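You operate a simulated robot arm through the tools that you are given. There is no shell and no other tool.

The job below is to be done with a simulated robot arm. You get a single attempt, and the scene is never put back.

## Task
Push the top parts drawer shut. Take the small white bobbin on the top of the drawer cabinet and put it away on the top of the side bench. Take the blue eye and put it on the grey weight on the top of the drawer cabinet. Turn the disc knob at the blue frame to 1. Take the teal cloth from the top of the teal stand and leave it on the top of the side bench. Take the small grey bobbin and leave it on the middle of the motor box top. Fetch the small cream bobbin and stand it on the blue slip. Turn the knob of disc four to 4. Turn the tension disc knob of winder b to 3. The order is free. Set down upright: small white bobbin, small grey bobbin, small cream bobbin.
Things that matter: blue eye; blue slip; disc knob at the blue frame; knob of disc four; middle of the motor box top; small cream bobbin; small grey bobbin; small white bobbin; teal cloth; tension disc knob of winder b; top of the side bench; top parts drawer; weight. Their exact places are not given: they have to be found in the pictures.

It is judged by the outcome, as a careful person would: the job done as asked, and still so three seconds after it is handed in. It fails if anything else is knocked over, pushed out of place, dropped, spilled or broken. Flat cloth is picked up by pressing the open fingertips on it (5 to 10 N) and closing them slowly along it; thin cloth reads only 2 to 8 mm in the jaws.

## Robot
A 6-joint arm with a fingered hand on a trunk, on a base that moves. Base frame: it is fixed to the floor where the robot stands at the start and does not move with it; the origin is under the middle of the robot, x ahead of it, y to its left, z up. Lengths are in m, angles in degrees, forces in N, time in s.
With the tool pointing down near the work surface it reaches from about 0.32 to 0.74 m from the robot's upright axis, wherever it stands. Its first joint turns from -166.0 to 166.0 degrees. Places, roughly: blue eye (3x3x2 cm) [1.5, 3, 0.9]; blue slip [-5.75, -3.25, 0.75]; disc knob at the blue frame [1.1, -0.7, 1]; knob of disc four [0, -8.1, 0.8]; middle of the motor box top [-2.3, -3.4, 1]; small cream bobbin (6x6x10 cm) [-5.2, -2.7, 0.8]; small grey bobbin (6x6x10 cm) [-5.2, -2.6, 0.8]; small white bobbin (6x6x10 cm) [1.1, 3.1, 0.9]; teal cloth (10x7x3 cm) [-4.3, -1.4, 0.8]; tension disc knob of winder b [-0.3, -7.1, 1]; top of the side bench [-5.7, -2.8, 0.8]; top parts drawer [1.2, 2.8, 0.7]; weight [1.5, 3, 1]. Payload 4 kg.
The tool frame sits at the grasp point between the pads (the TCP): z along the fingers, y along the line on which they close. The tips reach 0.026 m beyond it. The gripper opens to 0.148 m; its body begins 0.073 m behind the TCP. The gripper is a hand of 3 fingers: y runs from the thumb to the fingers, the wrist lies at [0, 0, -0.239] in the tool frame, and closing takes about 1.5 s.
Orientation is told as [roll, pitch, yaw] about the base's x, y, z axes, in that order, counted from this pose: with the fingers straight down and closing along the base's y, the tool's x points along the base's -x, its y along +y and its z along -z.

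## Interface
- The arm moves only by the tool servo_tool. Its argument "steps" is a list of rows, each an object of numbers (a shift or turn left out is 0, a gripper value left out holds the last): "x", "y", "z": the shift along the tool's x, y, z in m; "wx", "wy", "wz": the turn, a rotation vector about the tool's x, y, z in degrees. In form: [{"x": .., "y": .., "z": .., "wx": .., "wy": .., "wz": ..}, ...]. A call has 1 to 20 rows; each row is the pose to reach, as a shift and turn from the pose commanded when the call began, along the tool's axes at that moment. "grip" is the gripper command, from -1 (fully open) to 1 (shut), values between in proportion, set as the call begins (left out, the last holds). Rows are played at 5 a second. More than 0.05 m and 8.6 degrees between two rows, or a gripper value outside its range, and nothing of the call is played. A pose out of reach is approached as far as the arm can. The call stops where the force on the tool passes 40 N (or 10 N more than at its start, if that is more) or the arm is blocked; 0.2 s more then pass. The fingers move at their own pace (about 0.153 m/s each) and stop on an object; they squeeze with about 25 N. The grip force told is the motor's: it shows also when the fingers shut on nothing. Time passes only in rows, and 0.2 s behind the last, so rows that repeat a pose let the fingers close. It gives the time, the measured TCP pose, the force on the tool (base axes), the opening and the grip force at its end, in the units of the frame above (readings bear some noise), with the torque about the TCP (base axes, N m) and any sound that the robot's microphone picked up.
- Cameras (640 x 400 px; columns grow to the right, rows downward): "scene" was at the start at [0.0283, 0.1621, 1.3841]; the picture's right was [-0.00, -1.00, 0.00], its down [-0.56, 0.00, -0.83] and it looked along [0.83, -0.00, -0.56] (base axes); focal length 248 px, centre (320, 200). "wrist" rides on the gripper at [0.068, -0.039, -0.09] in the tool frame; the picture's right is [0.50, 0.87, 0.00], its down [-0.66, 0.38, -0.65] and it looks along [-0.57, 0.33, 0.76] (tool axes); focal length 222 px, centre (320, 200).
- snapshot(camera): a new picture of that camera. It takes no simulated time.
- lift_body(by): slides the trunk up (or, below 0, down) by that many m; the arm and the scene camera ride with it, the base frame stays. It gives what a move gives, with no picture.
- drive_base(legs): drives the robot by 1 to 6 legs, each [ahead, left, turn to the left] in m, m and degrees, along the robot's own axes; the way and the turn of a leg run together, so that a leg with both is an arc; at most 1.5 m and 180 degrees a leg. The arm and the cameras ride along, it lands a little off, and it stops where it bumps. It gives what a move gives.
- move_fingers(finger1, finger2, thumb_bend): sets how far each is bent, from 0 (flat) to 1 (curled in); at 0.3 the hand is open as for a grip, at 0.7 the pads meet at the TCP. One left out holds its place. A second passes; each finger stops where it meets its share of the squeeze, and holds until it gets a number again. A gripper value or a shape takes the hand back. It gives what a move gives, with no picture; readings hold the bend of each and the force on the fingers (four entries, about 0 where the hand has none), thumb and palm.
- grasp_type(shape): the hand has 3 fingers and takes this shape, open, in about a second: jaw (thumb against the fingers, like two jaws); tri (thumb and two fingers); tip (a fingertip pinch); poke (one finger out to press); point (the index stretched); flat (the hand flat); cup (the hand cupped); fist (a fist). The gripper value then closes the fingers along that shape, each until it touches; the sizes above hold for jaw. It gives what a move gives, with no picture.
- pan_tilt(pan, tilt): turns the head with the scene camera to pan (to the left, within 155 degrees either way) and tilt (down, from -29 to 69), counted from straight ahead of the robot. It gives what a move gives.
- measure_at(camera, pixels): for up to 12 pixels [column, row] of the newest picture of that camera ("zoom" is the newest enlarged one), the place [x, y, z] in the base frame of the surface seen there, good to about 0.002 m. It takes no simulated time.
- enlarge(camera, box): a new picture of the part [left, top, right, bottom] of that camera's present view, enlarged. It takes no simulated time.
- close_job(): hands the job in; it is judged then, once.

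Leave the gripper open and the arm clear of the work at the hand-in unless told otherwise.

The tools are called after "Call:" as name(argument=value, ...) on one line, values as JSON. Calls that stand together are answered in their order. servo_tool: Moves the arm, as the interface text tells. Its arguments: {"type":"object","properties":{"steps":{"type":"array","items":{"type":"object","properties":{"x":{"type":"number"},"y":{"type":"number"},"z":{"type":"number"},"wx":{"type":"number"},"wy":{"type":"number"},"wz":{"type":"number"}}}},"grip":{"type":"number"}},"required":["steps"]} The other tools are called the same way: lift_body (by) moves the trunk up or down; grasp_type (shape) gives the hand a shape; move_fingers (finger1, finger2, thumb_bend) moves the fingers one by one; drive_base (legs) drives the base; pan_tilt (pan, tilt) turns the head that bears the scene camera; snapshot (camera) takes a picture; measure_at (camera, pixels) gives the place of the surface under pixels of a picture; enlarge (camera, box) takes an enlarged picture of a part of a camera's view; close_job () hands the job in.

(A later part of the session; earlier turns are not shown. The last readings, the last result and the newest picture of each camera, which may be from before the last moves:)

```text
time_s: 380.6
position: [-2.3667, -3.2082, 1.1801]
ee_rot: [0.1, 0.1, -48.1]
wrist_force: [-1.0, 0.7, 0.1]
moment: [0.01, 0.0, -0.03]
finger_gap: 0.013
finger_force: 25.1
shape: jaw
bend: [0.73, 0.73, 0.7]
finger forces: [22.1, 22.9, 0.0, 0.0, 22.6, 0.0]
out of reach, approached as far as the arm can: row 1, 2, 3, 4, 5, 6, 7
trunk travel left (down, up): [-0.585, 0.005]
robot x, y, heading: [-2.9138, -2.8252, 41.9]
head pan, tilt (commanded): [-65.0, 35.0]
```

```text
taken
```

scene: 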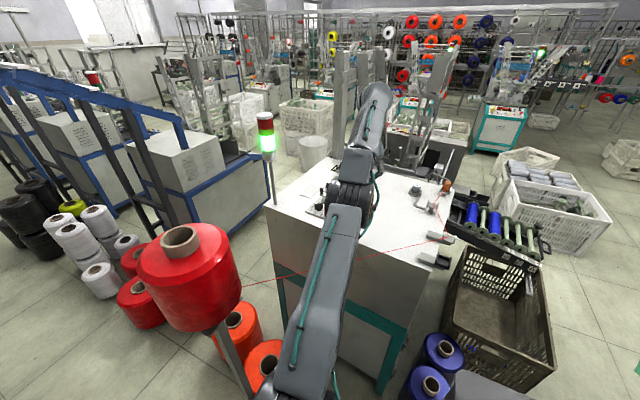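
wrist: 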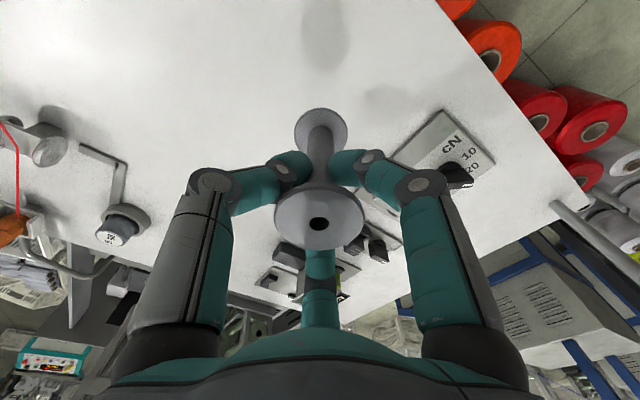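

It's still tracking toward the originally commanded spot as it comes lower. Continue down 2 cm.

Call:
servo_tool(steps=[{"z": 0.005}, {"z": 0.01}, {"z": 0.015}, {"z": 0.02}, {"z": 0.02}])

```text
time_s: 381.8
position: [-2.3624, -3.2131, 1.1636]
ee_rot: [0.1, 0.1, -48.0]
wrist_force: [-0.4, 0.4, -0.6]
moment: [-0.01, 0.01, 0.01]
finger_gap: 0.0129
finger_force: 24.8
shape: jaw
bend: [0.73, 0.73, 0.7]
finger forces: [22.1, 22.8, 0.0, 0.0, 22.6, 0.1]
out of reach, approached as far as the arm can: row 2, 3, 4, 5
trunk travel left (down, up): [-0.585, 0.005]
robot x, y, heading: [-2.9088, -2.8285, 42.0]
head pan, tilt (commanded): [-65.0, 35.0]
```

Vertical reach is about 0.67–0.68 m here. Pull back 2 cm and go on down to just above the surface.

Call:
servo_tool(steps=[{"x": 0.01, "z": 0.01}, {"x": 0.02, "z": 0.02}, {"x": 0.02, "z": 0.03}, {"x": 0.02, "z": 0.035}, {"x": 0.02, "z": 0.035}])

Call:
snapshot(camera="wrist")

```text
time_s: 383.0
position: [-2.3562, -3.2146, 1.1468]
ee_rot: [0.0, 0.1, -47.9]
wrist_force: [-0.6, -0.5, -0.7]
moment: [0.04, 0.01, -0.02]
finger_gap: 0.013
finger_force: 25.0
shape: jaw
bend: [0.73, 0.73, 0.7]
finger forces: [22.2, 22.8, 0.0, 0.0, 22.6, 0.0]
out of reach, approached as far as the arm can: row 1, 2, 3, 4, 5
trunk travel left (down, up): [-0.585, 0.005]
robot x, y, heading: [-2.9048, -2.8269, 42.1]
head pan, tilt (commanded): [-65.0, 35.0]
```

```text
taken
```

wrist: 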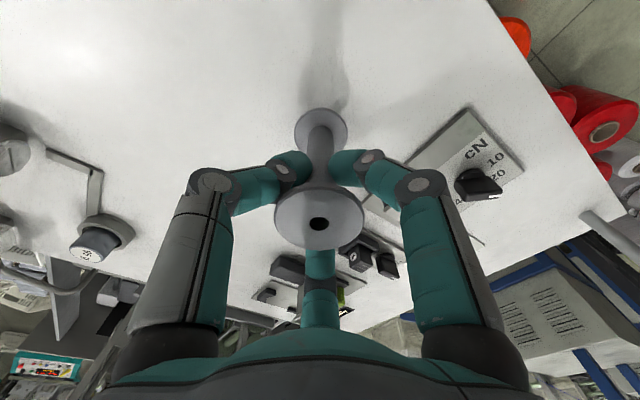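

The motion is behaving oddly near the reach limit. Hold still for a moment and read the pose again.

Call:
servo_tool(steps=[{"z": 0}, {"z": 0}, {"z": 0}])

```text
time_s: 383.8
position: [-2.3564, -3.2145, 1.1482]
ee_rot: [0.0, 0.3, -48.0]
wrist_force: [0.3, -0.6, -0.2]
moment: [0.03, -0.01, -0.01]
finger_gap: 0.0129
finger_force: 25.2
shape: jaw
bend: [0.73, 0.73, 0.7]
finger forces: [22.1, 22.9, 0.0, 0.1, 22.6, 0.0]
trunk travel left (down, up): [-0.585, 0.005]
robot x, y, heading: [-2.9088, -2.8238, 42.0]
head pan, tilt (commanded): [-65.0, 35.0]
```

Stable now, so commands are re-based. Move straight back 4 cm to see that it follows.

Call:
servo_tool(steps=[{"x": 0.02}, {"x": 0.04}, {"x": 0.04}])

```text
time_s: 384.6
position: [-2.3556, -3.2131, 1.1524]
ee_rot: [0.1, 0.1, -48.1]
wrist_force: [0.2, -0.4, -0.7]
moment: [-0.08, -0.01, 0.02]
finger_gap: 0.0128
finger_force: 25.6
shape: jaw
bend: [0.73, 0.73, 0.7]
finger forces: [22.0, 22.8, 0.0, 0.0, 22.6, 0.0]
out of reach, approached as far as the arm can: row 1, 2, 3
trunk travel left (down, up): [-0.585, 0.005]
robot x, y, heading: [-2.9089, -2.8221, 41.9]
head pan, tilt (commanded): [-65.0, 35.0]
```

It does not follow. Let me look at the arm's configuration.

Call:
snapshot(camera="scene")

Call:
measure_at(camera="scene", pixels=[[310, 370], [330, 250], [345, 195], [360, 140], [375, 95], [370, 110]])

```text
taken
```

scene: 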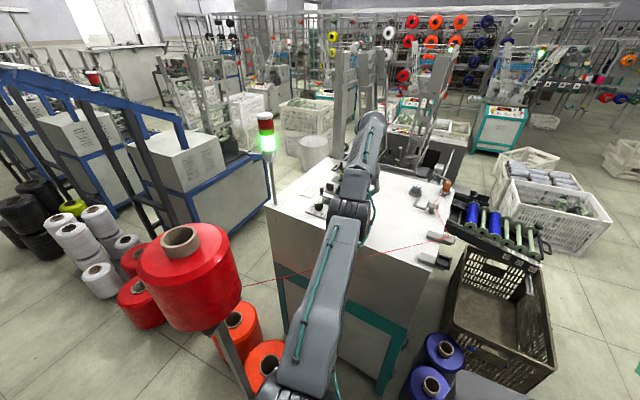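

```text
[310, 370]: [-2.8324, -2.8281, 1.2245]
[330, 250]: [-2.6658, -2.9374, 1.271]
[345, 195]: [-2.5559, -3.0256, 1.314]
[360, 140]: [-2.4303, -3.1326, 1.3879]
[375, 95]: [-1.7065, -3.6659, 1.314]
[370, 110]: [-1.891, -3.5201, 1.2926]
```

The arm is fully stretched (a singular pose), so the solver gets stuck. Try a larger move inwards and slightly up to bend the elbow again.

Call:
servo_tool(steps=[{"x": 0.04, "z": -0.02}, {"x": 0.08, "z": -0.03}, {"x": 0.12, "z": -0.04}, {"x": 0.15, "z": -0.04}, {"x": 0.15, "z": -0.04}])

Call:
snapshot(camera="wrist")

```text
time_s: 385.8
position: [-2.3597, -3.2052, 1.1721]
ee_rot: [-0.1, 0.3, -48.0]
wrist_force: [-0.7, 0.3, -1.1]
moment: [0.01, 0.01, 0.01]
finger_gap: 0.013
finger_force: 24.8
shape: jaw
bend: [0.73, 0.73, 0.7]
finger forces: [22.2, 22.8, 0.0, 0.0, 22.6, 0.1]
out of reach, approached as far as the arm can: row 1, 2, 3, 4, 5
trunk travel left (down, up): [-0.585, 0.005]
robot x, y, heading: [-2.9106, -2.8281, 42.3]
head pan, tilt (commanded): [-65.0, 35.0]
```

```text
taken
```

wrist: 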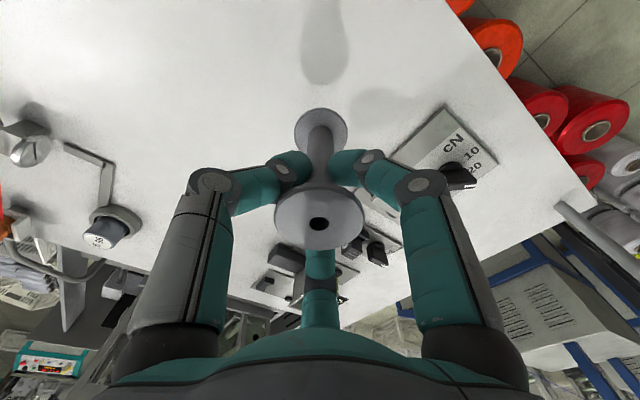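

Only height responded. Test a sideways move (toward -n), which would also reduce the distance.

Call:
servo_tool(steps=[{"y": -0.03, "z": -0.02}, {"y": -0.06, "z": -0.04}, {"y": -0.09, "z": -0.06}, {"y": -0.09, "z": -0.08}, {"y": -0.09, "z": -0.08}])

```text
time_s: 387.0
position: [-2.4273, -3.2366, 1.2449]
ee_rot: [0.2, -0.1, -48.1]
wrist_force: [-0.2, -1.0, -1.0]
moment: [0.0, 0.06, 0.0]
finger_gap: 0.0128
finger_force: 24.9
shape: jaw
bend: [0.73, 0.73, 0.7]
finger forces: [21.9, 22.7, 0.0, 0.0, 22.5, 0.1]
out of reach, approached as far as the arm can: row 2, 3, 4, 5
trunk travel left (down, up): [-0.585, 0.005]
robot x, y, heading: [-2.9069, -2.8266, 42.2]
head pan, tilt (commanded): [-65.0, 35.0]
```

Lateral works along the same limit. Now try straight back 10 cm again from here.

Call:
servo_tool(steps=[{"x": 0.03}, {"x": 0.06}, {"x": 0.1}, {"x": 0.1}])

```text
time_s: 388.0
position: [-2.4932, -3.1636, 1.2439]
ee_rot: [0.0, 0.0, -48.0]
wrist_force: [-0.1, -0.4, -1.0]
moment: [-0.03, -0.01, -0.03]
finger_gap: 0.0132
finger_force: 25.0
shape: jaw
bend: [0.73, 0.73, 0.7]
finger forces: [21.8, 22.4, 0.0, 0.0, 22.4, 0.1]
trunk travel left (down, up): [-0.585, 0.005]
robot x, y, heading: [-2.9086, -2.8241, 42.1]
head pan, tilt (commanded): [-65.0, 35.0]
```

Free again. Now approach properly: lower first to z≈1.19 at short radius, then move out to (n≈-3.93, t≈0.765), then down.

Call:
servo_tool(steps=[{"z": 0.027}, {"z": 0.054}, {"x": -0.03, "y": 0.013, "z": 0.054}, {"x": -0.06, "y": 0.026, "z": 0.054}, {"x": -0.091, "y": 0.0398, "z": 0.054}, {"x": -0.091, "y": 0.0398, "z": 0.054}])

Call:
servo_tool(steps=[{"z": 0.02}, {"z": 0.04}, {"z": 0.055}, {"z": 0.06}, {"z": 0.06}])

Call:
snapshot(camera="wrist")

```text
time_s: 389.4
position: [-2.4079, -3.2046, 1.1909]
ee_rot: [0.0, 0.0, -47.9]
wrist_force: [0.8, -0.3, 0.3]
moment: [0.04, 0.03, 0.01]
finger_gap: 0.0132
finger_force: 25.3
shape: jaw
bend: [0.73, 0.73, 0.7]
finger forces: [21.9, 22.4, 0.0, 0.0, 22.4, 0.0]
trunk travel left (down, up): [-0.585, 0.005]
robot x, y, heading: [-2.9116, -2.8291, 42.1]
head pan, tilt (commanded): [-65.0, 35.0]
```

```text
time_s: 390.6
position: [-2.4028, -3.205, 1.1296]
ee_rot: [-0.1, 0.0, -48.0]
wrist_force: [0.9, 0.7, 0.3]
moment: [-0.01, -0.01, -0.02]
finger_gap: 0.0128
finger_force: 25.1
shape: jaw
bend: [0.73, 0.73, 0.7]
finger forces: [21.8, 22.3, 0.1, 0.1, 22.3, 0.0]
trunk travel left (down, up): [-0.585, 0.005]
robot x, y, heading: [-2.9121, -2.8244, 42.2]
head pan, tilt (commanded): [-65.0, 35.0]
```

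```text
taken
```

wrist: 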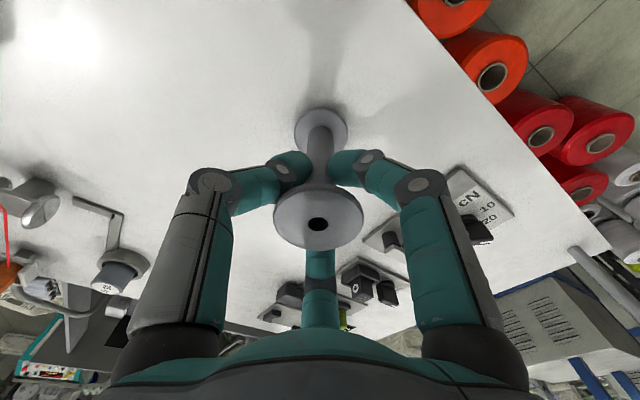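

5–6 mm above the box top. Lower till contact.

Call:
servo_tool(steps=[{"z": 0.001}, {"z": 0.003}, {"z": 0.004}, {"z": 0.004}])

Call:
servo_tool(steps=[{"z": 0.001}, {"z": 0.0015}, {"z": 0.0015}])

Call:
servo_tool(steps=[{"z": 0.001}, {"z": 0.001}])

```text
time_s: 391.6
position: [-2.4034, -3.2051, 1.126]
ee_rot: [0.0, 0.0, -48.0]
wrist_force: [0.1, -0.7, -1.1]
moment: [0.01, -0.02, 0.0]
finger_gap: 0.0128
finger_force: 25.1
shape: jaw
bend: [0.73, 0.73, 0.7]
finger forces: [21.8, 22.4, 0.0, 0.0, 22.2, 0.0]
trunk travel left (down, up): [-0.585, 0.005]
robot x, y, heading: [-2.9117, -2.8273, 41.9]
head pan, tilt (commanded): [-65.0, 35.0]
```

```text
time_s: 392.4
position: [-2.4042, -3.2043, 1.1259]
ee_rot: [-0.1, 0.0, -48.1]
wrist_force: [0.1, -0.6, -1.1]
moment: [0.0, -0.02, -0.01]
finger_gap: 0.0126
finger_force: 25.2
shape: jaw
bend: [0.73, 0.73, 0.7]
finger forces: [21.8, 22.3, 0.0, 0.0, 22.4, 0.0]
trunk travel left (down, up): [-0.585, 0.005]
robot x, y, heading: [-2.9124, -2.8253, 42.1]
head pan, tilt (commanded): [-65.0, 35.0]
```

```text
time_s: 393.0
position: [-2.4034, -3.2057, 1.1236]
ee_rot: [0.1, 0.1, -47.9]
wrist_force: [0.2, -0.8, -0.3]
moment: [-0.05, -0.02, 0.02]
finger_gap: 0.013
finger_force: 24.9
shape: jaw
bend: [0.73, 0.73, 0.7]
finger forces: [21.8, 22.3, 0.0, 0.1, 22.3, 0.0]
trunk travel left (down, up): [-0.585, 0.005]
robot x, y, heading: [-2.9087, -2.8258, 42.1]
head pan, tilt (commanded): [-65.0, 35.0]
```

Call:
servo_tool(steps=[{"z": 0.001}, {"z": 0.001}])

Call:
servo_tool(steps=[{"z": 0.001}, {"z": 0.001}])

```text
time_s: 393.6
position: [-2.4048, -3.2033, 1.1237]
ee_rot: [-0.1, 0.0, -48.0]
wrist_force: [0.3, -0.2, -0.3]
moment: [-0.03, -0.03, -0.02]
finger_gap: 0.0129
finger_force: 24.9
shape: jaw
bend: [0.73, 0.73, 0.7]
finger forces: [21.8, 22.3, 0.0, 0.0, 22.3, 0.0]
trunk travel left (down, up): [-0.585, 0.005]
robot x, y, heading: [-2.9088, -2.8256, 42.0]
head pan, tilt (commanded): [-65.0, 35.0]
```

```text
time_s: 394.2
position: [-2.4036, -3.2039, 1.122]
ee_rot: [0.0, 0.0, -48.0]
wrist_force: [-0.4, 0.3, 0.6]
moment: [-0.02, 0.0, 0.01]
finger_gap: 0.013
finger_force: 25.0
shape: jaw
bend: [0.73, 0.73, 0.7]
finger forces: [22.3, 22.7, 0.1, 0.0, 22.5, 0.0]
trunk travel left (down, up): [-0.585, 0.005]
robot x, y, heading: [-2.9101, -2.827, 42.0]
head pan, tilt (commanded): [-65.0, 35.0]
```

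Touching now. One more millimetre, then release fully (plenty of room here) and lift the hand off.

Call:
servo_tool(steps=[{"z": 0.001}, {"z": 0.001}])

Call:
servo_tool(steps=[{"z": 0}, {"z": 0}, {"z": 0}, {"z": 0}], grip=0.0)

Call:
servo_tool(steps=[{"z": -0.02}, {"z": -0.05}, {"z": -0.08}, {"x": 0.03, "z": -0.1}, {"x": 0.06, "z": -0.11}, {"x": 0.06, "z": -0.11}])

Call:
snapshot(camera="wrist")

Call:
snapshot(camera="scene")

```text
time_s: 394.8
position: [-2.4041, -3.2056, 1.1223]
ee_rot: [0.0, 0.0, -47.9]
wrist_force: [-0.9, 0.1, 6.2]
moment: [-0.03, 0.01, 0.03]
finger_gap: 0.0137
finger_force: 24.9
shape: jaw
bend: [0.73, 0.73, 0.7]
finger forces: [23.6, 23.8, 0.0, 0.0, 23.6, 0.1]
trunk travel left (down, up): [-0.585, 0.005]
robot x, y, heading: [-2.9096, -2.8271, 42.0]
head pan, tilt (commanded): [-65.0, 35.0]
```

```text
time_s: 395.8
position: [-2.4033, -3.206, 1.1203]
ee_rot: [0.0, 0.0, -48.0]
wrist_force: [-1.0, 0.2, -0.3]
moment: [0.04, -0.01, 0.05]
finger_gap: 0.0733
finger_force: 0.0
shape: jaw
bend: [0.36, 0.36, 0.7]
finger forces: [0.0, 0.1, 0.0, 0.0, 0.0, 0.0]
trunk travel left (down, up): [-0.585, 0.005]
robot x, y, heading: [-2.9072, -2.823, 41.9]
head pan, tilt (commanded): [-65.0, 35.0]
```

```text
time_s: 397.2
position: [-2.4441, -3.1588, 1.2319]
ee_rot: [0.0, 0.0, -47.9]
wrist_force: [0.5, -1.7, -0.7]
moment: [-0.01, -0.01, 0.02]
finger_gap: 0.0733
finger_force: 0.0
shape: jaw
bend: [0.36, 0.36, 0.7]
finger forces: [0.1, 0.0, 0.1, 0.0, 0.1, 0.0]
trunk travel left (down, up): [-0.585, 0.005]
robot x, y, heading: [-2.9129, -2.827, 42.2]
head pan, tilt (commanded): [-65.0, 35.0]
```

```text
taken
```

wrist: 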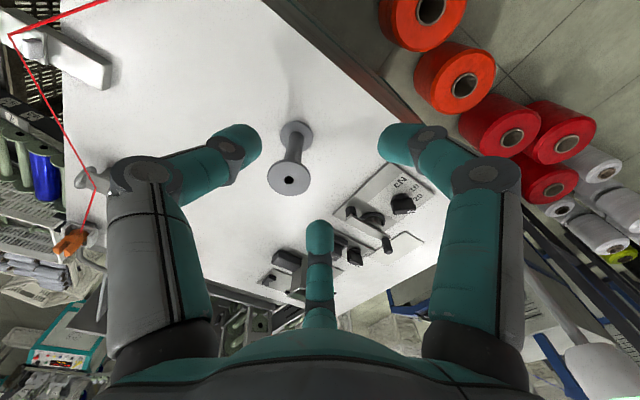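

```text
taken
```

scene: 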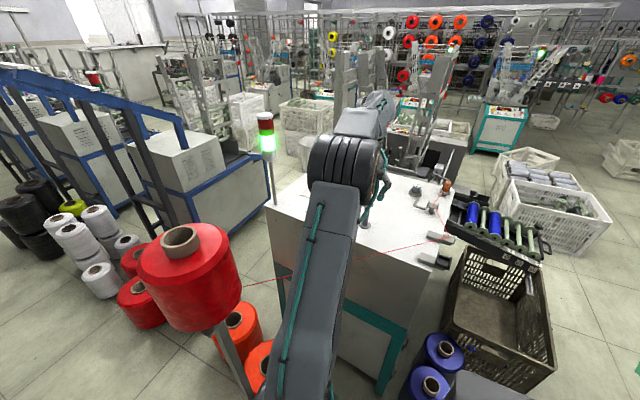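

The grey bobbin stands at (-2.4035,-3.2055). Now re-orient the tool for a leaning grip: yaw toward the target, lean 35°, and roll -30° so that no finger is on the far side of the top flange.

Call:
servo_tool(steps=[{"x": 0.011, "y": -0.0085, "wz": -5}, {"x": 0.0215, "y": -0.0169, "wz": -10.7}, {"x": 0.0215, "y": -0.0169, "wz": -10.7}])

Call:
servo_tool(steps=[{"wy": -7}, {"wy": -14}, {"wy": -21}, {"wy": -28}, {"wy": -35}, {"wy": -35}])

Call:
servo_tool(steps=[{"wz": -7.5}, {"wz": -15}, {"wz": -22.5}, {"wz": -30}, {"wz": -30}])

Call:
snapshot(camera="wrist")

Call:
snapshot(camera="scene")

```text
time_s: 398.0
position: [-2.4715, -3.1554, 1.2298]
ee_rot: [0.0, 0.0, -37.2]
wrist_force: [-0.1, 0.8, -0.5]
moment: [-0.02, -0.02, 0.04]
finger_gap: 0.0737
finger_force: 0.0
shape: jaw
bend: [0.36, 0.36, 0.7]
finger forces: [0.0, 0.1, 0.0, 0.0, 0.0, 0.1]
trunk travel left (down, up): [-0.585, 0.005]
robot x, y, heading: [-2.9103, -2.8272, 42.2]
head pan, tilt (commanded): [-65.0, 35.0]
```

```text
time_s: 399.4
position: [-2.4712, -3.1537, 1.2306]
ee_rot: [0.1, -35.1, -37.3]
wrist_force: [0.4, -0.4, 0.1]
moment: [0.01, 0.0, -0.02]
finger_gap: 0.0737
finger_force: 0.0
shape: jaw
bend: [0.36, 0.36, 0.7]
finger forces: [0.1, 0.0, 0.0, 0.0, 0.0, 0.1]
trunk travel left (down, up): [-0.585, 0.005]
robot x, y, heading: [-2.9093, -2.8239, 42.1]
head pan, tilt (commanded): [-65.0, 35.0]
```

```text
time_s: 400.6
position: [-2.4714, -3.1562, 1.2328]
ee_rot: [-19.2, -29.7, -2.1]
wrist_force: [0.4, 0.1, 0.8]
moment: [-0.03, 0.0, -0.04]
finger_gap: 0.0737
finger_force: 0.0
shape: jaw
bend: [0.36, 0.36, 0.7]
finger forces: [0.0, 0.1, 0.0, 0.1, 0.0, 0.0]
trunk travel left (down, up): [-0.585, 0.005]
robot x, y, heading: [-2.9098, -2.8219, 42.1]
head pan, tilt (commanded): [-65.0, 35.0]
```

```text
taken
```

wrist: 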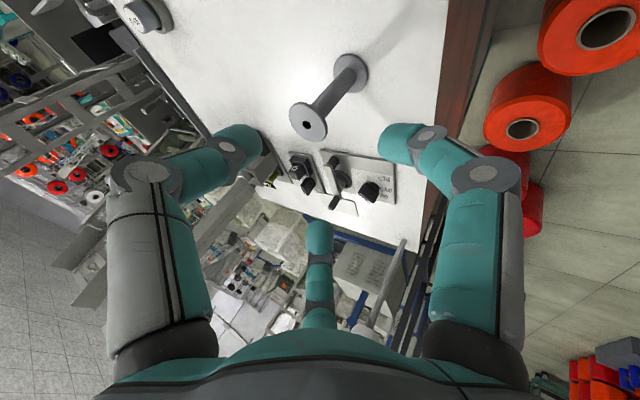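

```text
taken
```

scene: 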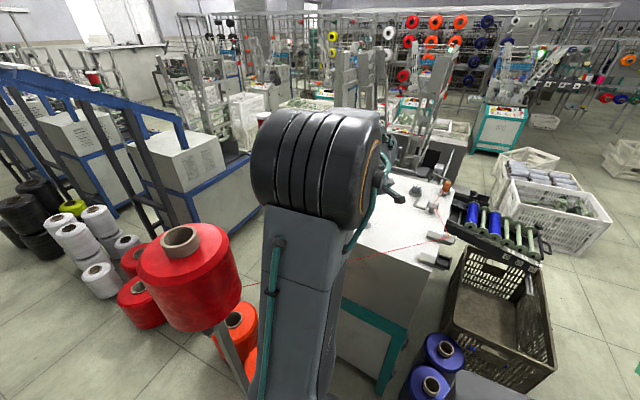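

Orientation is right: the bobbin lies between the two far-lateral fingers. Measure the bobbin's top to confirm its axis.

Call:
enlarge(camera="wrist", box=[270, 40, 390, 150])

Call:
measure_at(camera="wrist", pixels=[[298, 122], [318, 122], [308, 112], [308, 134], [330, 95], [350, 72], [362, 72]])

```text
3.64 times, centred on (330, 95) of wrist
```

zoom: 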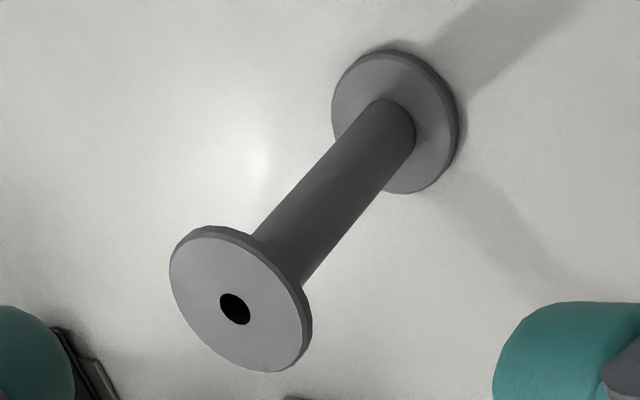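

```text
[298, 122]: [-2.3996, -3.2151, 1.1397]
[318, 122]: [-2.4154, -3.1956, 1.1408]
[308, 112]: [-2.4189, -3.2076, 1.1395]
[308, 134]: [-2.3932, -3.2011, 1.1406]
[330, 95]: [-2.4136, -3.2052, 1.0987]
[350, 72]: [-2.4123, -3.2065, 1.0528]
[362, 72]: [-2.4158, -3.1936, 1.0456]
```

Axis confirmed at (-2.404,-3.205). Approach along the leaning tool axis.

Call:
servo_tool(steps=[{"x": 0.0093, "y": 0.0077, "z": 0.015}, {"x": 0.0093, "y": 0.0077, "z": 0.04}, {"x": 0.0093, "y": 0.0077, "z": 0.065}, {"x": 0.0093, "y": 0.0077, "z": 0.09}, {"x": 0.0093, "y": 0.0077, "z": 0.11}, {"x": 0.0093, "y": 0.0077, "z": 0.126}, {"x": 0.0093, "y": 0.0077, "z": 0.137}, {"x": 0.0093, "y": 0.0077, "z": 0.144}, {"x": 0.0093, "y": 0.0077, "z": 0.144}])

Call:
snapshot(camera="wrist")

```text
time_s: 402.6
position: [-2.4097, -3.1991, 1.1058]
ee_rot: [-19.3, -29.8, -2.1]
wrist_force: [0.3, -0.5, 0.5]
moment: [0.04, 0.0, -0.02]
finger_gap: 0.0736
finger_force: 0.1
shape: jaw
bend: [0.36, 0.36, 0.7]
finger forces: [0.0, 0.0, 0.1, 0.1, 0.1, 0.1]
trunk travel left (down, up): [-0.585, 0.005]
robot x, y, heading: [-2.9121, -2.8266, 42.0]
head pan, tilt (commanded): [-65.0, 35.0]
```

```text
taken
```

wrist: 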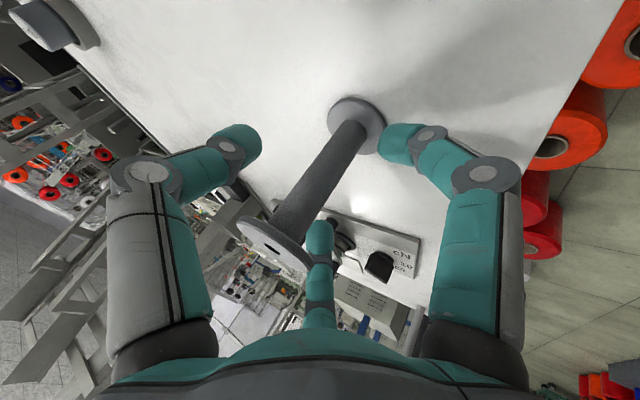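

The core passes through the grip centre. Close the fingers gently.

Call:
servo_tool(steps=[{"z": 0}, {"z": 0}, {"z": 0}, {"z": 0}, {"z": 0}, {"z": 0}], grip=1)

Call:
snapshot(camera="wrist")

```text
time_s: 404.0
position: [-2.4114, -3.1987, 1.1081]
ee_rot: [-19.3, -29.8, -2.0]
wrist_force: [-0.5, 0.2, 8.1]
moment: [0.03, 0.04, 0.03]
finger_gap: 0.017
finger_force: 24.9
shape: jaw
bend: [0.74, 0.74, 0.7]
finger forces: [20.3, 21.4, 0.1, 0.1, 23.0, 0.1]
trunk travel left (down, up): [-0.585, 0.005]
robot x, y, heading: [-2.9117, -2.8257, 42.2]
head pan, tilt (commanded): [-65.0, 35.0]
```

```text
taken
```

wrist: 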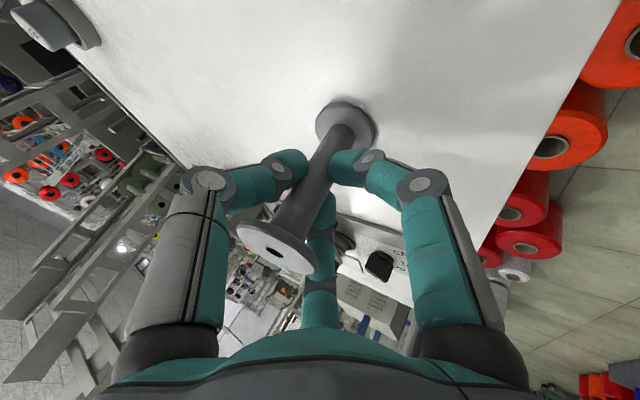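

Gripped (17 mm). Lift 3 cm straight up and check its attitude.

Call:
servo_tool(steps=[{"x": -0.005, "y": -0.0029, "z": -0.0082}, {"x": -0.0099, "y": -0.0057, "z": -0.0164}, {"x": -0.0149, "y": -0.0086, "z": -0.0246}, {"x": -0.0149, "y": -0.0086, "z": -0.0246}])

Call:
snapshot(camera="wrist")

Call:
measure_at(camera="wrist", pixels=[[265, 252], [285, 252], [350, 120], [335, 135], [305, 200], [320, 165]])

Call:
enlarge(camera="scene", box=[330, 140, 450, 230])

```text
time_s: 405.0
position: [-2.4119, -3.199, 1.1375]
ee_rot: [-19.3, -29.8, -2.1]
wrist_force: [-0.2, -0.1, -0.3]
moment: [0.0, 0.02, -0.01]
finger_gap: 0.0164
finger_force: 24.9
shape: jaw
bend: [0.74, 0.74, 0.7]
finger forces: [18.2, 20.8, 0.0, 0.0, 22.0, 0.0]
trunk travel left (down, up): [-0.585, 0.005]
robot x, y, heading: [-2.9115, -2.8262, 42.1]
head pan, tilt (commanded): [-65.0, 35.0]
```

```text
taken
```

wrist: 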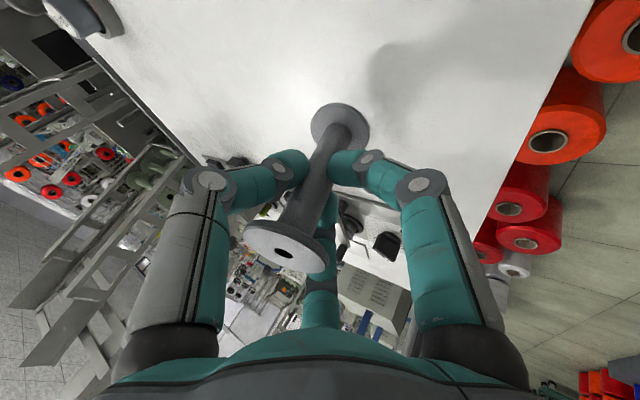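

```text
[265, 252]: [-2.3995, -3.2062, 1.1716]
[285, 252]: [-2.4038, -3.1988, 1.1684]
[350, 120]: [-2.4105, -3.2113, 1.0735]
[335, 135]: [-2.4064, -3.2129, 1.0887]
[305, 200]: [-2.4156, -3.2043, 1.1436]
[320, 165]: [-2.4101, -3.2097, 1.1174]
```

```text
4.44 times, centred on (390, 185) of scene
```

zoom: 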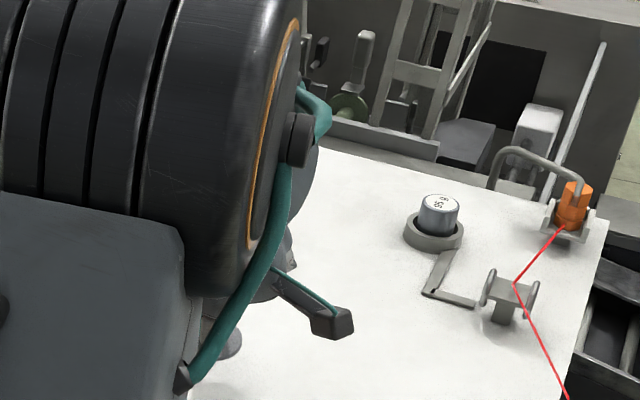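

The bobbin leans about 13° back in the grip (it will straighten when pressed down, as it did before lifting). Raise 3 cm more, then carry it 18 cm outwards to the middle.

Call:
servo_tool(steps=[{"x": -0.0149, "y": -0.0086, "z": -0.0246}, {"x": -0.0354, "y": -0.0227, "z": -0.0072}, {"x": -0.056, "y": -0.0369, "z": 0.0102}, {"x": -0.0765, "y": -0.051, "z": 0.0276}, {"x": -0.097, "y": -0.0651, "z": 0.045}, {"x": -0.1176, "y": -0.0793, "z": 0.0624}, {"x": -0.1381, "y": -0.0934, "z": 0.0798}, {"x": -0.1381, "y": -0.0934, "z": 0.0798}])

Call:
snapshot(camera="wrist")

Call:
snapshot(camera="scene")

```text
time_s: 406.8
position: [-2.2736, -3.3164, 1.1668]
ee_rot: [-19.2, -29.8, -2.1]
wrist_force: [0.2, -0.4, -1.4]
moment: [-0.03, 0.0, -0.02]
finger_gap: 0.0165
finger_force: 24.8
shape: jaw
bend: [0.74, 0.74, 0.7]
finger forces: [18.4, 20.8, 0.0, 0.0, 22.3, 0.1]
trunk travel left (down, up): [-0.585, 0.005]
robot x, y, heading: [-2.913, -2.8261, 42.2]
head pan, tilt (commanded): [-65.0, 35.0]
```

```text
taken
```

wrist: 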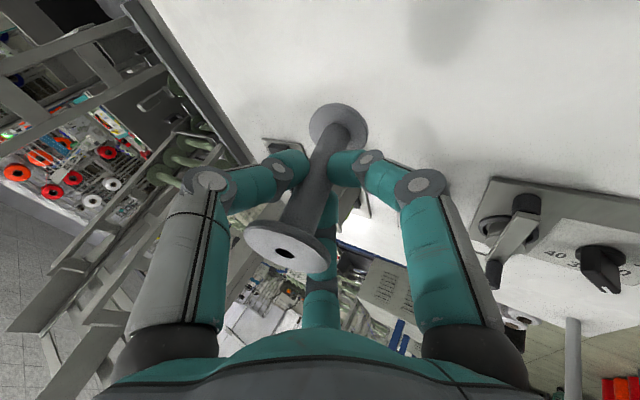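

```text
taken
```

scene: 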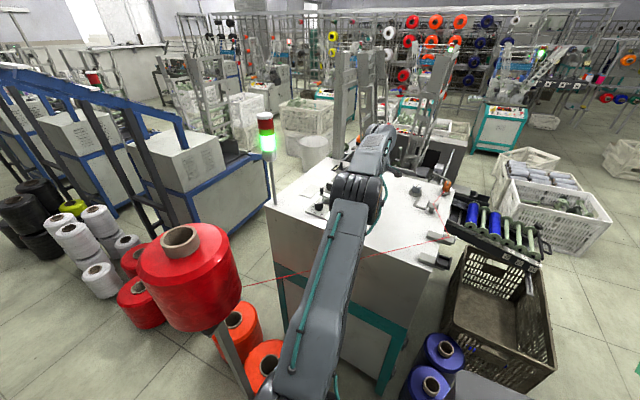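

I'm above the middle. Check small items near the fingers before lowering.

Call:
enlarge(camera="wrist", box=[230, 90, 430, 260])

Call:
measure_at(camera="wrist", pixels=[[278, 148], [265, 140], [290, 150], [357, 228], [380, 220], [340, 110], [400, 130], [300, 110], [345, 205]])

```text
2.35 times, centred on (330, 175) of wrist
```

zoom: 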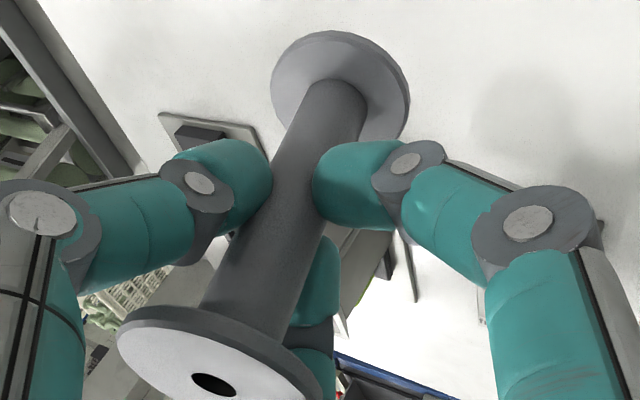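

```text
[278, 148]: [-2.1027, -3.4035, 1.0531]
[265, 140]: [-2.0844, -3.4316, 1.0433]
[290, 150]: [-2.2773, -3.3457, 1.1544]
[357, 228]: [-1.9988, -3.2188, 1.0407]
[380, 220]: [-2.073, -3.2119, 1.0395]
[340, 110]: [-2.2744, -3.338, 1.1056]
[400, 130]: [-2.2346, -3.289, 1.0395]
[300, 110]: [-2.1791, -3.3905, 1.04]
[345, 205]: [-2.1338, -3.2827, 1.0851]
```

All items are at least 7 cm from the fingers. Lower 5 cm straight down, then feel for contact.

Call:
servo_tool(steps=[{"x": 0.0075, "y": 0.0043, "z": 0.0123}, {"x": 0.0149, "y": 0.0086, "z": 0.0246}, {"x": 0.0199, "y": 0.0115, "z": 0.0328}, {"x": 0.0238, "y": 0.0138, "z": 0.0393}, {"x": 0.0238, "y": 0.0138, "z": 0.0393}])

Call:
servo_tool(steps=[{"x": 0.001, "y": 0.0006, "z": 0.0016}, {"x": 0.002, "y": 0.0011, "z": 0.0033}, {"x": 0.002, "y": 0.0011, "z": 0.0033}])

```text
time_s: 408.0
position: [-2.2743, -3.3172, 1.1194]
ee_rot: [-19.3, -29.8, -2.1]
wrist_force: [0.2, 1.1, -0.3]
moment: [0.02, 0.02, 0.03]
finger_gap: 0.0163
finger_force: 25.4
shape: jaw
bend: [0.74, 0.74, 0.7]
finger forces: [18.4, 20.7, 0.0, 0.0, 22.3, 0.0]
trunk travel left (down, up): [-0.585, 0.005]
robot x, y, heading: [-2.909, -2.8272, 41.9]
head pan, tilt (commanded): [-65.0, 35.0]
```

```text
time_s: 408.8
position: [-2.2739, -3.3178, 1.1147]
ee_rot: [-19.3, -29.7, -2.1]
wrist_force: [-0.6, -0.6, -0.2]
moment: [0.02, 0.02, 0.02]
finger_gap: 0.0163
finger_force: 24.9
shape: jaw
bend: [0.74, 0.74, 0.7]
finger forces: [18.4, 20.8, 0.1, 0.1, 22.3, 0.0]
trunk travel left (down, up): [-0.585, 0.005]
robot x, y, heading: [-2.9111, -2.8274, 42.1]
head pan, tilt (commanded): [-65.0, 35.0]
```

Call:
servo_tool(steps=[{"x": 0.001, "y": 0.0006, "z": 0.0016}, {"x": 0.001, "y": 0.0006, "z": 0.0016}])

Call:
servo_tool(steps=[{"x": 0.001, "y": 0.0006, "z": 0.0016}, {"x": 0.001, "y": 0.0006, "z": 0.0016}])

Call:
servo_tool(steps=[{"x": 0.001, "y": 0.0006, "z": 0.0016}, {"x": 0.001, "y": 0.0006, "z": 0.0016}])

```text
time_s: 409.4
position: [-2.2756, -3.3179, 1.1125]
ee_rot: [-19.3, -29.8, -2.1]
wrist_force: [-0.6, -0.5, -0.2]
moment: [0.0, -0.04, 0.02]
finger_gap: 0.0166
finger_force: 24.4
shape: jaw
bend: [0.74, 0.74, 0.7]
finger forces: [18.5, 20.7, 0.2, 0.0, 22.3, 0.0]
trunk travel left (down, up): [-0.585, 0.005]
robot x, y, heading: [-2.9068, -2.8286, 42.1]
head pan, tilt (commanded): [-65.0, 35.0]
```

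```text
time_s: 410.0
position: [-2.2742, -3.3188, 1.1108]
ee_rot: [-19.2, -29.8, -2.1]
wrist_force: [0.2, -0.5, -0.2]
moment: [-0.04, -0.01, 0.03]
finger_gap: 0.0165
finger_force: 24.9
shape: jaw
bend: [0.74, 0.74, 0.7]
finger forces: [18.5, 20.7, 0.0, 0.0, 22.2, 0.0]
trunk travel left (down, up): [-0.585, 0.005]
robot x, y, heading: [-2.9095, -2.8296, 42.2]
head pan, tilt (commanded): [-65.0, 35.0]
```

```text
time_s: 410.6
position: [-2.2742, -3.3184, 1.1096]
ee_rot: [-19.3, -29.8, -2.0]
wrist_force: [-0.3, -0.6, 0.3]
moment: [-0.01, -0.01, 0.02]
finger_gap: 0.0166
finger_force: 25.4
shape: jaw
bend: [0.74, 0.74, 0.7]
finger forces: [18.4, 20.7, 0.0, 0.1, 22.3, 0.1]
trunk travel left (down, up): [-0.585, 0.005]
robot x, y, heading: [-2.913, -2.8245, 42.4]
head pan, tilt (commanded): [-65.0, 35.0]
```

No contact yet; at pick-up the contact height was 1.108. Continue in 2 mm steps.

Call:
servo_tool(steps=[{"x": 0.001, "y": 0.0006, "z": 0.0016}, {"x": 0.001, "y": 0.0006, "z": 0.0016}])

Call:
servo_tool(steps=[{"x": 0.001, "y": 0.0006, "z": 0.0016}, {"x": 0.001, "y": 0.0006, "z": 0.0016}])

Call:
snapshot(camera="wrist")

Call:
measure_at(camera="wrist", pixels=[[305, 200], [320, 165], [335, 135], [265, 252], [340, 110]])

```text
time_s: 411.2
position: [-2.2768, -3.3187, 1.1081]
ee_rot: [-19.4, -29.8, -2.0]
wrist_force: [1.6, -0.8, 5.5]
moment: [-0.05, -0.08, 0.03]
finger_gap: 0.0162
finger_force: 25.2
shape: jaw
bend: [0.74, 0.74, 0.7]
finger forces: [18.5, 21.5, 0.1, 0.0, 24.2, 0.0]
trunk travel left (down, up): [-0.585, 0.005]
robot x, y, heading: [-2.9092, -2.8266, 42.1]
head pan, tilt (commanded): [-65.0, 35.0]
```

```text
time_s: 411.8
position: [-2.2753, -3.3179, 1.1076]
ee_rot: [-19.6, -29.9, -1.9]
wrist_force: [1.2, -1.3, 14.5]
moment: [-0.17, -0.08, -0.01]
finger_gap: 0.0169
finger_force: 24.7
shape: jaw
bend: [0.74, 0.74, 0.7]
finger forces: [20.3, 22.7, 0.0, 0.0, 26.8, 0.0]
trunk travel left (down, up): [-0.585, 0.005]
robot x, y, heading: [-2.9081, -2.8276, 42.2]
head pan, tilt (commanded): [-65.0, 35.0]
```

```text
taken
```

wrist: 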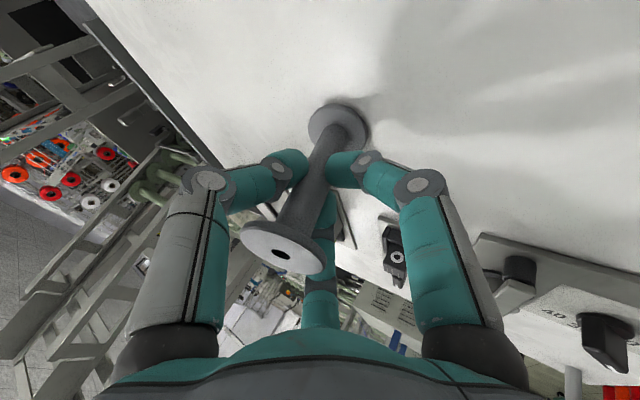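

```text
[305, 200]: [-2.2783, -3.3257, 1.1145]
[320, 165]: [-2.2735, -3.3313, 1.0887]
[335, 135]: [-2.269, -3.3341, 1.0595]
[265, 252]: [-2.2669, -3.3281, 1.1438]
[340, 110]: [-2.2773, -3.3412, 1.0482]
```

Contact (14 N), still leaning about 12°. Ease 1.5 mm and rotate the hand 4° toward vertical about the base, to reduce the lean.

Call:
servo_tool(steps=[{"x": -0.0007, "y": -0.0004, "z": -0.0012}, {"x": -0.0021, "y": -0.0012, "z": -0.0005, "wx": -1, "wy": 1.73}, {"x": -0.0036, "y": -0.002, "z": 0.0016, "wx": -2, "wy": 3.46}, {"x": -0.0036, "y": -0.002, "z": 0.0016, "wx": -2, "wy": 3.46}])

Call:
snapshot(camera="wrist")

```text
time_s: 412.8
position: [-2.2717, -3.3215, 1.1083]
ee_rot: [-16.8, -26.4, -3.3]
wrist_force: [1.7, -1.9, 14.5]
moment: [-0.14, -0.07, 0.0]
finger_gap: 0.0166
finger_force: 25.2
shape: jaw
bend: [0.74, 0.74, 0.7]
finger forces: [20.5, 22.0, 0.0, 0.0, 26.9, 0.0]
trunk travel left (down, up): [-0.585, 0.005]
robot x, y, heading: [-2.908, -2.8291, 42.0]
head pan, tilt (commanded): [-65.0, 35.0]
```

```text
taken
```

wrist: 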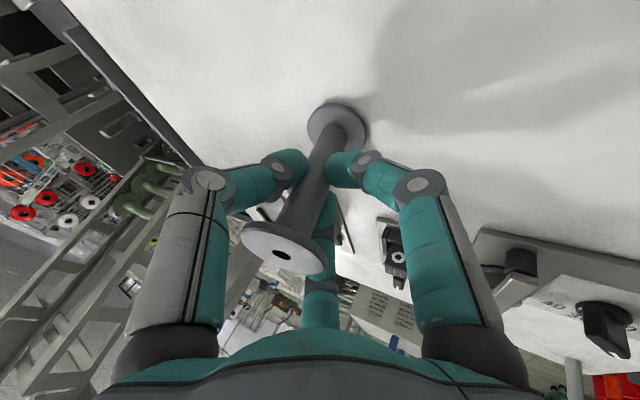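

Lean reduced to about 8–9°. Loosen the fingers gradually so the bobbin rights itself inside the cage.

Call:
servo_tool(steps=[{"z": 0}, {"z": 0}], grip=0.72)

Call:
servo_tool(steps=[{"z": 0}, {"z": 0}], grip=0.6)

Call:
snapshot(camera="wrist")

Call:
measure_at(camera="wrist", pixels=[[305, 200], [320, 165], [335, 135], [265, 252], [340, 110]])

```text
time_s: 413.4
position: [-2.2715, -3.3205, 1.1041]
ee_rot: [-16.5, -26.3, -3.4]
wrist_force: [0.4, -0.4, -0.3]
moment: [0.01, 0.0, 0.0]
finger_gap: 0.0208
finger_force: 0.1
shape: jaw
bend: [0.74, 0.74, 0.7]
finger forces: [0.0, 0.4, 0.0, 0.0, 0.6, 0.1]
trunk travel left (down, up): [-0.585, 0.005]
robot x, y, heading: [-2.9113, -2.8236, 41.9]
head pan, tilt (commanded): [-65.0, 35.0]
```

```text
time_s: 414.0
position: [-2.2715, -3.3206, 1.1055]
ee_rot: [-16.7, -26.6, -3.2]
wrist_force: [0.2, 0.6, 0.6]
moment: [-0.02, 0.0, -0.01]
finger_gap: 0.029
finger_force: 0.0
shape: jaw
bend: [0.75, 0.75, 0.7]
finger forces: [0.0, 0.1, 0.0, 0.0, 0.0, 0.0]
trunk travel left (down, up): [-0.585, 0.005]
robot x, y, heading: [-2.9136, -2.8262, 42.3]
head pan, tilt (commanded): [-65.0, 35.0]
```

```text
taken
```

wrist: 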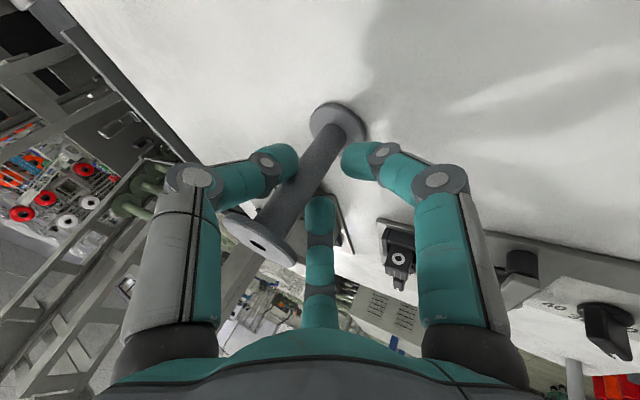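

```text
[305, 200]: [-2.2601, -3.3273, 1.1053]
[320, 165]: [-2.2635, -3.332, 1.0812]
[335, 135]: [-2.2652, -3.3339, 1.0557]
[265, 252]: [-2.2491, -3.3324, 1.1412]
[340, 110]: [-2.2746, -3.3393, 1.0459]
```

Check uprightness: measure points on the top flange.

Call:
measure_at(camera="wrist", pixels=[[230, 218], [290, 262], [240, 235], [275, 240], [262, 255], [250, 225], [345, 118], [325, 108]])

Call:
enlarge(camera="wrist", box=[200, 90, 400, 280])

```text
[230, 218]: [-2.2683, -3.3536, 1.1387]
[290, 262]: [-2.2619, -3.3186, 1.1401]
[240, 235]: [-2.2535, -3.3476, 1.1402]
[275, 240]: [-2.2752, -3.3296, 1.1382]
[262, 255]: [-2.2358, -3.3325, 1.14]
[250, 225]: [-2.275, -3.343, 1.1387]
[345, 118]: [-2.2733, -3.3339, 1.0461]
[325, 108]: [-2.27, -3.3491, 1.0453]
```

```text
2.11 times, centred on (300, 185) of wrist
```

zoom: 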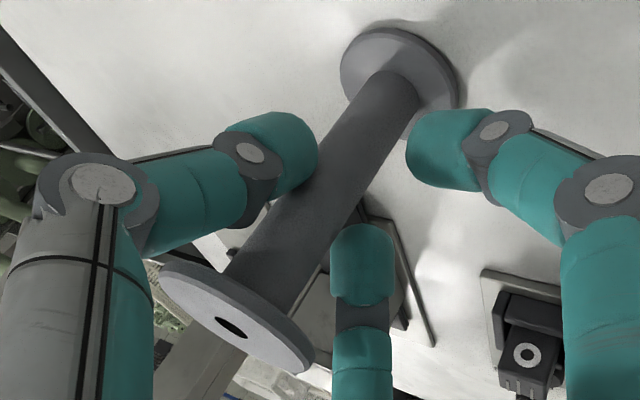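

All top-flange points read z≈1.139–1.140: the bobbin stands upright at about (-2.257,-3.337). Open wider and withdraw along the tool axis.

Call:
servo_tool(steps=[{"z": 0}, {"z": 0}, {"z": 0}], grip=-0.2)

Call:
snapshot(camera="wrist")

```text
time_s: 414.8
position: [-2.2714, -3.3214, 1.1074]
ee_rot: [-16.8, -26.5, -3.3]
wrist_force: [0.7, -0.1, -0.2]
moment: [-0.01, 0.03, -0.01]
finger_gap: 0.0883
finger_force: 0.1
shape: jaw
bend: [0.32, 0.32, 0.7]
finger forces: [0.0, 0.0, 0.0, 0.0, 0.1, 0.0]
trunk travel left (down, up): [-0.585, 0.005]
robot x, y, heading: [-2.9081, -2.826, 42.0]
head pan, tilt (commanded): [-65.0, 35.0]
```

```text
taken
```

wrist: 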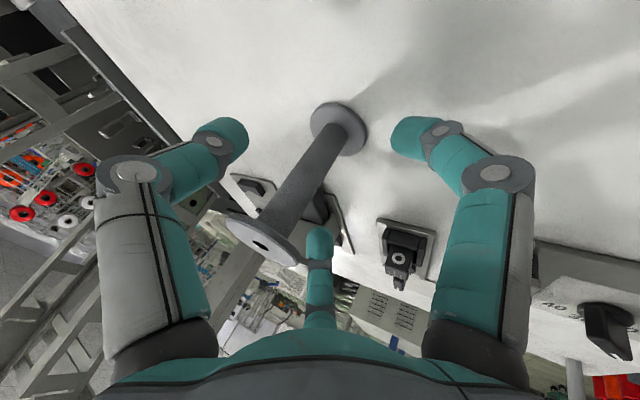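

Clearances are about 1–2 cm on each side. Withdraw along the tool axis.

Call:
servo_tool(steps=[{"z": -0.015}, {"z": -0.03}, {"z": -0.05}, {"z": -0.08}, {"z": -0.11}, {"z": -0.14}, {"z": -0.14}])

Call:
snapshot(camera="wrist")

Call:
measure_at(camera="wrist", pixels=[[300, 118], [310, 120], [296, 110]])

```text
time_s: 416.4
position: [-2.3282, -3.2761, 1.226]
ee_rot: [-16.7, -26.5, -3.3]
wrist_force: [-0.6, -0.4, 0.0]
moment: [-0.03, 0.02, 0.01]
finger_gap: 0.0882
finger_force: 0.1
shape: jaw
bend: [0.32, 0.32, 0.7]
finger forces: [0.0, 0.0, 0.1, 0.0, 0.0, 0.0]
trunk travel left (down, up): [-0.585, 0.005]
robot x, y, heading: [-2.9098, -2.8275, 42.2]
head pan, tilt (commanded): [-65.0, 35.0]
```

```text
taken
```

wrist: 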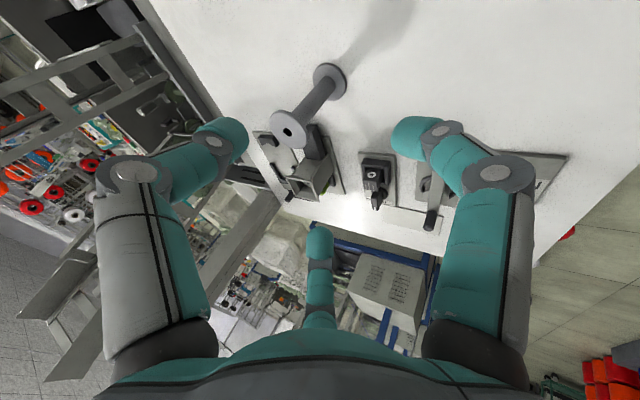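

```text
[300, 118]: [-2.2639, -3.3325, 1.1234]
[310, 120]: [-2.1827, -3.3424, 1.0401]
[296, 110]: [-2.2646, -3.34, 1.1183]
```

The grey bobbin stands on the box. Measure its final axis.

Call:
measure_at(camera="wrist", pixels=[[279, 128], [298, 132], [287, 118], [288, 142], [328, 82]])

Call:
enlarge(camera="scene", box=[300, 130, 460, 240])

```text
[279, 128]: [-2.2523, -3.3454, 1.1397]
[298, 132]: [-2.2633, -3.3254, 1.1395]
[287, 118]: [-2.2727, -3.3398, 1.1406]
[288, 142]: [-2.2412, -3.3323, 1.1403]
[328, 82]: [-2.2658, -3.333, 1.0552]
```

```text
3.64 times, centred on (380, 185) of scene
```

zoom: 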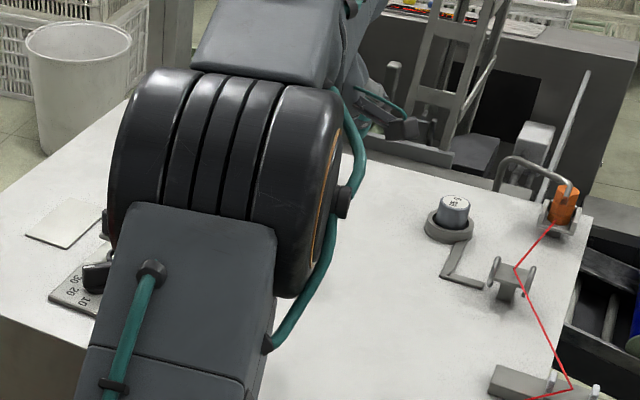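

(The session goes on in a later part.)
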